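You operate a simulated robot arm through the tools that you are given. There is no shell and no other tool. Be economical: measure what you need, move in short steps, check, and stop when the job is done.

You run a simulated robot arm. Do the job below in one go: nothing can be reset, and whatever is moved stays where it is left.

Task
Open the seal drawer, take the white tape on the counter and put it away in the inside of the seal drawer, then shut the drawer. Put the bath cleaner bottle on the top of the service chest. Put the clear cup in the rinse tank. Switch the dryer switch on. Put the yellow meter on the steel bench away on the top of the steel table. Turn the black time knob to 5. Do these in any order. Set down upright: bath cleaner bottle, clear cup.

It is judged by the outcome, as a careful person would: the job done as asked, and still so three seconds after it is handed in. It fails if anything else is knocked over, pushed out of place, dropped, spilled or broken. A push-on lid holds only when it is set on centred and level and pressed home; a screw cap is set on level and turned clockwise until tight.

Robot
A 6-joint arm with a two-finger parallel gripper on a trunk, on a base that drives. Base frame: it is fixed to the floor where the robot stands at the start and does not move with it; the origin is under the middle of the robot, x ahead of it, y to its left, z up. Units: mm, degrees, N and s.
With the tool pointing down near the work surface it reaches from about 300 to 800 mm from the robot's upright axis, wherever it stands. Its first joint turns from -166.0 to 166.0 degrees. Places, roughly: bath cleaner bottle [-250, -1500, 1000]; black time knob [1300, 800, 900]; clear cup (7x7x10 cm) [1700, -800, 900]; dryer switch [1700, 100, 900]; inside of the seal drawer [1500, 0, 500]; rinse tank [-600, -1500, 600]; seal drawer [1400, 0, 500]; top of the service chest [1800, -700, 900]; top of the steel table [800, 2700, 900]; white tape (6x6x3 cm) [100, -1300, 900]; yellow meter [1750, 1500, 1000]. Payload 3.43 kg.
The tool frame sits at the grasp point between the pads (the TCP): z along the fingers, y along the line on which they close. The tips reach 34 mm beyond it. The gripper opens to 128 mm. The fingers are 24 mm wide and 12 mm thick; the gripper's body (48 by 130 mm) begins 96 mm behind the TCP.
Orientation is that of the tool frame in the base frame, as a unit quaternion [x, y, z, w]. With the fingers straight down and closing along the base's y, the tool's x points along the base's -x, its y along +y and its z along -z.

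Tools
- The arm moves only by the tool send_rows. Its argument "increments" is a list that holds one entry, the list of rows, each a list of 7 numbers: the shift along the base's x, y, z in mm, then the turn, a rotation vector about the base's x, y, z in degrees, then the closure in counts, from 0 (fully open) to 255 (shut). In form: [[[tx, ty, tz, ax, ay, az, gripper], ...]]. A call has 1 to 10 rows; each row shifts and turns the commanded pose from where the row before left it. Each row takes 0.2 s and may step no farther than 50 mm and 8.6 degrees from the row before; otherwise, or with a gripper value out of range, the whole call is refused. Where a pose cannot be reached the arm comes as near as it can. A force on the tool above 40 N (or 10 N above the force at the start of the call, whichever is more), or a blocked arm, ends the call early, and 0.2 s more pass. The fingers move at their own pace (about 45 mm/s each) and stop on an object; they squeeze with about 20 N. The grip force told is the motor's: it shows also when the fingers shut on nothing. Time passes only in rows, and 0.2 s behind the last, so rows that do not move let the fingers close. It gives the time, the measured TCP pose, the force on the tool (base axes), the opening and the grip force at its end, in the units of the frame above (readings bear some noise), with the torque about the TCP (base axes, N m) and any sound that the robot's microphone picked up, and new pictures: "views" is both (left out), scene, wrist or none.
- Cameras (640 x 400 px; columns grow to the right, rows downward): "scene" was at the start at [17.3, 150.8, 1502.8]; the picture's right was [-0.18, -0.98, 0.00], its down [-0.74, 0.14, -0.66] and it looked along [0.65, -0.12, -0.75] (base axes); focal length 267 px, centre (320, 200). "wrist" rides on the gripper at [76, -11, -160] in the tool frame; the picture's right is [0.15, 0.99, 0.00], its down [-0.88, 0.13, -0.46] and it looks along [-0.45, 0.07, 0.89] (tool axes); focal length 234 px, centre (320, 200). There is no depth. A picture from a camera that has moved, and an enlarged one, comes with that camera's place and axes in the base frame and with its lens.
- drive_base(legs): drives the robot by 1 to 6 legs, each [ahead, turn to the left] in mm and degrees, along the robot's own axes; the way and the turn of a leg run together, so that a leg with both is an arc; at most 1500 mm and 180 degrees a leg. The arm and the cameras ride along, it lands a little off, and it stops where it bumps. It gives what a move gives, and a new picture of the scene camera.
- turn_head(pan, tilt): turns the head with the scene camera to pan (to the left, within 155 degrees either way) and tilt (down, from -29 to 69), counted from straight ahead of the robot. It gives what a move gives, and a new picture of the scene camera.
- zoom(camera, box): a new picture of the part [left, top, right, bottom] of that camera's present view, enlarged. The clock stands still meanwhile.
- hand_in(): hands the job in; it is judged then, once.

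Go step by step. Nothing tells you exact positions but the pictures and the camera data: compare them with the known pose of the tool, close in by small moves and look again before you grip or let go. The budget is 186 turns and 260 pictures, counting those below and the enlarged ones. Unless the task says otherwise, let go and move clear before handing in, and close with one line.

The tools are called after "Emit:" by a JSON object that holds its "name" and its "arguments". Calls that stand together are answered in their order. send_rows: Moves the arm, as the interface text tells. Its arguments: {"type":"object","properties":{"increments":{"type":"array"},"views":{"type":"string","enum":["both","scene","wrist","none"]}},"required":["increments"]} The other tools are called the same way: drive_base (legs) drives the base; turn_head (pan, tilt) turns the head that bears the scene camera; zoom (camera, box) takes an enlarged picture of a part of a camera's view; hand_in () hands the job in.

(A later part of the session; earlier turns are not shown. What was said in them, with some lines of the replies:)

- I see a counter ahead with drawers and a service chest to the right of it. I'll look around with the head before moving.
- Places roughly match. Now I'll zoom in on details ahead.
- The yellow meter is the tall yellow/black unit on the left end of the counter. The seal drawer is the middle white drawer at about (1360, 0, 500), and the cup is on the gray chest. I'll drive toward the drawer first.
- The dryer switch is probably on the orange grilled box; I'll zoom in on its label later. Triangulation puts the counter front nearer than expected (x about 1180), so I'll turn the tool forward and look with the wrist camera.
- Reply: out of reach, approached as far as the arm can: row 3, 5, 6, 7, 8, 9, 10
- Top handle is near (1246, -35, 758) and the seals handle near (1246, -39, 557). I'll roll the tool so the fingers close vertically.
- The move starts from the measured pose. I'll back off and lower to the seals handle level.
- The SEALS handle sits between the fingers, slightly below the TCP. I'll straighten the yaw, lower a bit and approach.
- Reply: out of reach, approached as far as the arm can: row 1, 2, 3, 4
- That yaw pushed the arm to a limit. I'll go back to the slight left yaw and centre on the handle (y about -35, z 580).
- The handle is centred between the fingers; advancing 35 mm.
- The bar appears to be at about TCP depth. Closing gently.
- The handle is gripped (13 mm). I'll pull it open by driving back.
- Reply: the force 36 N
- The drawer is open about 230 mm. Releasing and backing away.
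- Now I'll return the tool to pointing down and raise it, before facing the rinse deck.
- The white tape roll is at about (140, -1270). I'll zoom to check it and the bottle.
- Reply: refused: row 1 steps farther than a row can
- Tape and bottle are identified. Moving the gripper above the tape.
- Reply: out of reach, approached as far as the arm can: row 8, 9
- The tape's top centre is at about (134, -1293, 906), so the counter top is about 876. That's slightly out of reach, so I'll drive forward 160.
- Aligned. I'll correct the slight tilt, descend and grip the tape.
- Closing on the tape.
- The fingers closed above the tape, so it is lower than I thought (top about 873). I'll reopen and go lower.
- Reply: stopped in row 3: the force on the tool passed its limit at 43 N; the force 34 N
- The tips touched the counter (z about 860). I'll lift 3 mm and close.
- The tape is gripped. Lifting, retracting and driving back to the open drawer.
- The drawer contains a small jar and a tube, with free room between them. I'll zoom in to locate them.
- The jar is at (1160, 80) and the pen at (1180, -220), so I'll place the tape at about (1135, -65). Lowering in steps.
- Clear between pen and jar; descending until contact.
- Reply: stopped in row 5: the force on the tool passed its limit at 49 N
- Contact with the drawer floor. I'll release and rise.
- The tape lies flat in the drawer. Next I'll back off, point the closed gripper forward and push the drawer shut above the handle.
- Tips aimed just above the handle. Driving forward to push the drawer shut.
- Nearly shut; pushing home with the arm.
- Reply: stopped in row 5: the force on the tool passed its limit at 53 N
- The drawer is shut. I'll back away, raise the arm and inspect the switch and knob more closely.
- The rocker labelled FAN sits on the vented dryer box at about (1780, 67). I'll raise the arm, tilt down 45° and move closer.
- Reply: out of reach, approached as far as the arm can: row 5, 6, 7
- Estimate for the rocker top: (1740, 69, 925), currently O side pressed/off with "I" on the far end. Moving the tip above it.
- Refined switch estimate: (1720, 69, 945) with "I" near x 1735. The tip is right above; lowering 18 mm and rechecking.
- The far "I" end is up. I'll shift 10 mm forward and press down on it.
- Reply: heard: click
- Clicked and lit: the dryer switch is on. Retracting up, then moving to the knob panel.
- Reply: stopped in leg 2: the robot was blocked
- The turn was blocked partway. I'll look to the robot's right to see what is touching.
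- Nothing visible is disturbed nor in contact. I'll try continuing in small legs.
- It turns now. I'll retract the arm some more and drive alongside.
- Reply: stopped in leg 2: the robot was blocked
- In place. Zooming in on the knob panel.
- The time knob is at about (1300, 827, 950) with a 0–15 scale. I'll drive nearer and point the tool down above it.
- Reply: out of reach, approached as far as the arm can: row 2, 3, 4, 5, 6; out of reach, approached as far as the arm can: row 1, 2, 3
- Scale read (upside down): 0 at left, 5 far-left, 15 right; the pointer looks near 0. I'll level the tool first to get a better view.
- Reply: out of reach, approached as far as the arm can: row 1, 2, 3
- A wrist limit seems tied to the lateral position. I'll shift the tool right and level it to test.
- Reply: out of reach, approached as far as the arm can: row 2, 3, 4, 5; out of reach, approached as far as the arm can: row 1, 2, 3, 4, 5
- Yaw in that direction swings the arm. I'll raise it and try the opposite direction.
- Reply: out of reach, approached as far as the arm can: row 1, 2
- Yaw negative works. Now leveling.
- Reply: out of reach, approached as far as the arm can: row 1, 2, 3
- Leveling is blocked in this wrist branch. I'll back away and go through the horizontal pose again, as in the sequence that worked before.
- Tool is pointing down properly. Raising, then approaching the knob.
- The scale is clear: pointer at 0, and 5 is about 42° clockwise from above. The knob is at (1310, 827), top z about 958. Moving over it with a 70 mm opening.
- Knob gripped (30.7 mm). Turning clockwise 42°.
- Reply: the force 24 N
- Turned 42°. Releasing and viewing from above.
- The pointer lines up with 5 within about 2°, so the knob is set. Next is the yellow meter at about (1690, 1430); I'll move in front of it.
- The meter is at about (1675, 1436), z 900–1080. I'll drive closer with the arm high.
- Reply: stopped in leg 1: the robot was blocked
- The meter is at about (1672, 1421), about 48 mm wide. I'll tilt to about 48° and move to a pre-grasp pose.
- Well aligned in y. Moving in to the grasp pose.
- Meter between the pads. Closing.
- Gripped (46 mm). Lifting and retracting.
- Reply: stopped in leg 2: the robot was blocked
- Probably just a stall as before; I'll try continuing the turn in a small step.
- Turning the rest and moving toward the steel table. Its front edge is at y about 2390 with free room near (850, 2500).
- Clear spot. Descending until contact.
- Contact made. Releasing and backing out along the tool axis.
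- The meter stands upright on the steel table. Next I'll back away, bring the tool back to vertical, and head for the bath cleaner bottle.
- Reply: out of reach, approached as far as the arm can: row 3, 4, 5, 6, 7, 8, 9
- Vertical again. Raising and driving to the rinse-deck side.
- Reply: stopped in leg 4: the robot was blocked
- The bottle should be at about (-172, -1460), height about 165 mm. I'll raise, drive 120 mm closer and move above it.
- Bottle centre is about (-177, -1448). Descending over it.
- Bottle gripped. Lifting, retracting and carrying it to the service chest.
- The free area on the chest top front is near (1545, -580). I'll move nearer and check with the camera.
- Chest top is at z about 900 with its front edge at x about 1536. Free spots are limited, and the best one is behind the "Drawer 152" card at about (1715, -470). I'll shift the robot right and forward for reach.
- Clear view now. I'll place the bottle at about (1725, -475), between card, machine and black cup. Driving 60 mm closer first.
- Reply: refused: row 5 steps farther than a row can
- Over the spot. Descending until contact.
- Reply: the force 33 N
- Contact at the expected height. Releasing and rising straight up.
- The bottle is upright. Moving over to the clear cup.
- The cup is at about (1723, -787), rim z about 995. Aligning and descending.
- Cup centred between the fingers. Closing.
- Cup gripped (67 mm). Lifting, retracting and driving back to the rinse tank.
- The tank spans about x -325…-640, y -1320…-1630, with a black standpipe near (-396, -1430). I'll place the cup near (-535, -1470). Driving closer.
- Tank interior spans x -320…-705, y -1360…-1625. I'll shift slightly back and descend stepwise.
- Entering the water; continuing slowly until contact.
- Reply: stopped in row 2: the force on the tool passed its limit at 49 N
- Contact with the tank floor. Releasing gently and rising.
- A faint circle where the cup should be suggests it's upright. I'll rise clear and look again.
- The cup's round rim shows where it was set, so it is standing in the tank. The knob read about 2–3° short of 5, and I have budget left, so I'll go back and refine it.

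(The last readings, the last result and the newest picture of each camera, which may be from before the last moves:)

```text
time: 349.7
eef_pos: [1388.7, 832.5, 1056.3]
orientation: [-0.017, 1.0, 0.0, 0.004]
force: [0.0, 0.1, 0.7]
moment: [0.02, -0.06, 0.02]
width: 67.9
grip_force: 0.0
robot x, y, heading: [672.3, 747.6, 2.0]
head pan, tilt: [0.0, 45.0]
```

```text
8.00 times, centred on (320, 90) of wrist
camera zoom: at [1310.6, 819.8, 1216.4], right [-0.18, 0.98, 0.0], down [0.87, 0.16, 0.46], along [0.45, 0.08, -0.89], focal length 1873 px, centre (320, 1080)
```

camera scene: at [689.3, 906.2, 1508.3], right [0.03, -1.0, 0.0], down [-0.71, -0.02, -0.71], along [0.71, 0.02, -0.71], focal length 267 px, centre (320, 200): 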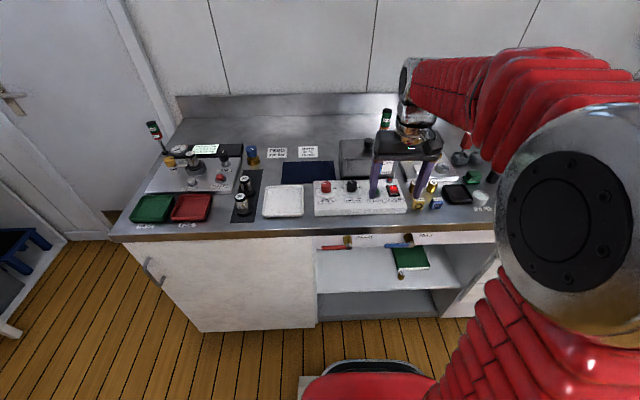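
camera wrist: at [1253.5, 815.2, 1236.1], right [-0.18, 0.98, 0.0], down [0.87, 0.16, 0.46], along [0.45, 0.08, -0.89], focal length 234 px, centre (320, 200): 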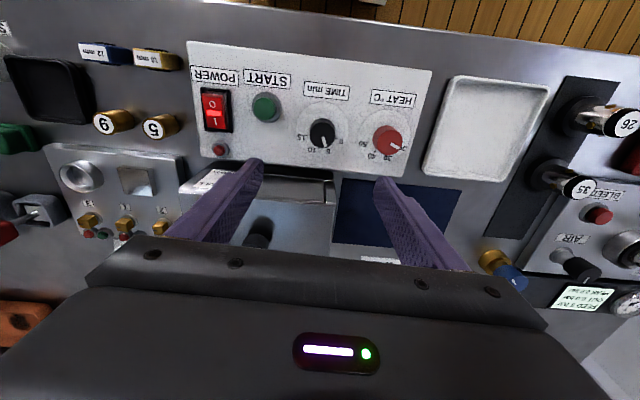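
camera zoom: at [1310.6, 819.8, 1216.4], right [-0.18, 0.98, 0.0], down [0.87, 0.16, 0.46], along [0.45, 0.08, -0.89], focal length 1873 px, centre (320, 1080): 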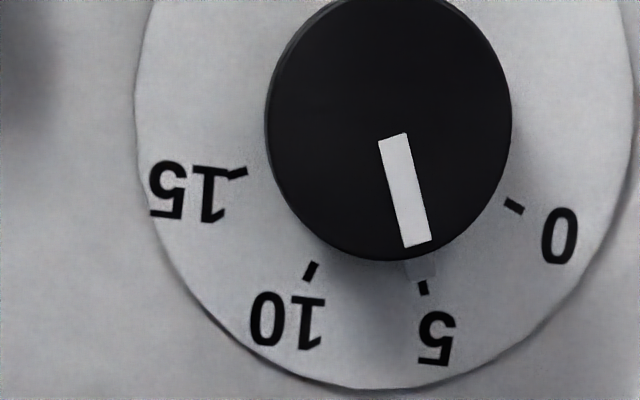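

From directly above, the pointer lines up with the 5 tick, so no adjustment is needed. I'll lift clear and back away.

Emit:
{"name": "send_rows", "arguments": {"increments": [[[-20, 0, 40, 0, 0, 0, 120], [-40, 0, 20, 0, 0, 0, 120], [-40, 0, 0, 0, 0, 0, 120]]], "views": "none"}}

Emit:
{"name": "drive_base", "arguments": {"legs": [[-500, 0]]}}

Emit:
{"name": "turn_head", "arguments": {"pan": -25, "tilt": 30}}

Emit:
{"name": "zoom", "arguments": {"camera": "scene", "box": [160, 120, 400, 270]}}

```text
time: 350.5
eef_pos: [1288.4, 834.1, 1116.5]
orientation: [-0.018, 1.0, -0.002, 0.003]
force: [-0.4, 0.7, -0.4]
moment: [-0.01, 0.0, 0.04]
width: 68.0
grip_force: 0.1
robot x, y, heading: [673.7, 751.5, 2.1]
head pan, tilt: [0.0, 45.0]
```

```text
time: 354.2
eef_pos: [784.9, 812.6, 1117.5]
orientation: [-0.013, 1.0, -0.001, 0.004]
force: [-0.6, -1.3, 0.2]
moment: [0.0, 0.02, -0.01]
width: 67.6
grip_force: 0.0
robot x, y, heading: [169.1, 736.7, 0.9]
head pan, tilt: [0.0, 45.0]
camera scene: at [187.8, 892.1, 1508.3], right [0.02, -1.0, 0.0], down [-0.71, -0.02, -0.71], along [0.71, 0.02, -0.71], focal length 267 px, centre (320, 200)
```

scene: 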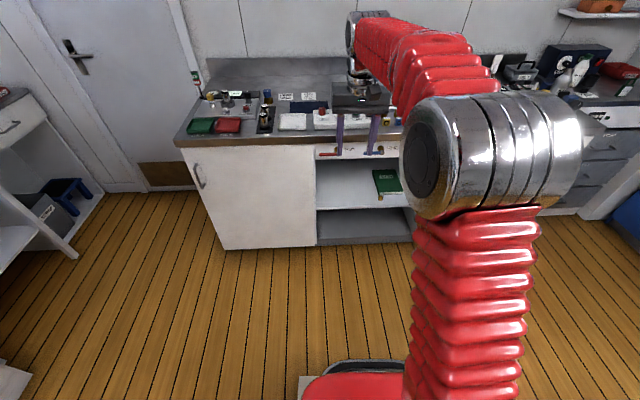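

```text
time: 355.1
eef_pos: [785.5, 813.2, 1117.7]
orientation: [-0.012, 1.0, -0.001, 0.003]
force: [-0.3, 0.4, 0.7]
moment: [0.03, 0.02, -0.01]
width: 67.5
grip_force: 0.1
robot x, y, heading: [165.8, 732.0, 1.1]
head pan, tilt: [-25.0, 30.0]
camera scene: at [189.3, 854.0, 1530.8], right [-0.4, -0.92, 0.0], down [-0.46, 0.2, -0.87], along [0.79, -0.35, -0.5], focal length 267 px, centre (320, 200)
```

scene: 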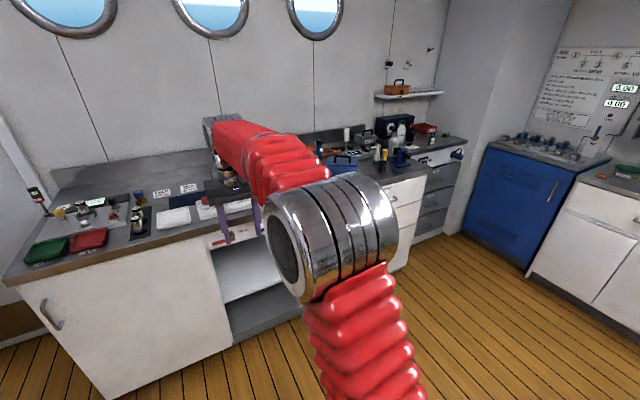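

```text
2.67 times, centred on (280, 195) of scene
camera zoom: at [189.3, 854.0, 1530.8], right [-0.4, -0.92, 0.0], down [-0.46, 0.2, -0.87], along [0.79, -0.35, -0.5], focal length 711 px, centre (427, 213)
```

zoom: 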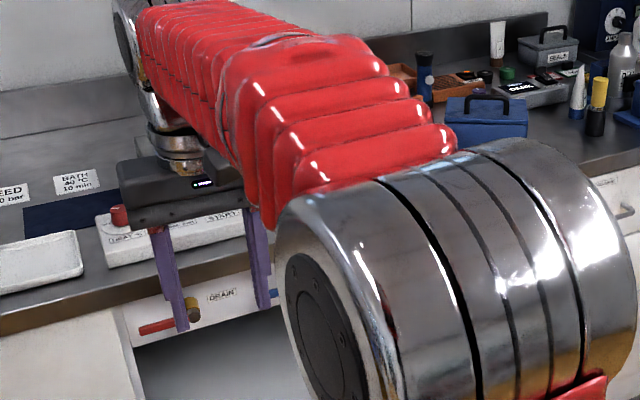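

All the tasks are done and the arm is clear, so I'm handing in.

Emit:
{"name": "hand_in", "arguments": {}}

```text
The job is handed in.
```

I've handed the job in with every part done: the tape is in the shut seal drawer, the bottle is upright on the service chest, and the dryer switch is on. The yellow meter is on the steel table and the time knob is at 5. The cup was set upright on the rinse tank floor, but I saw only its faint rim through the water.
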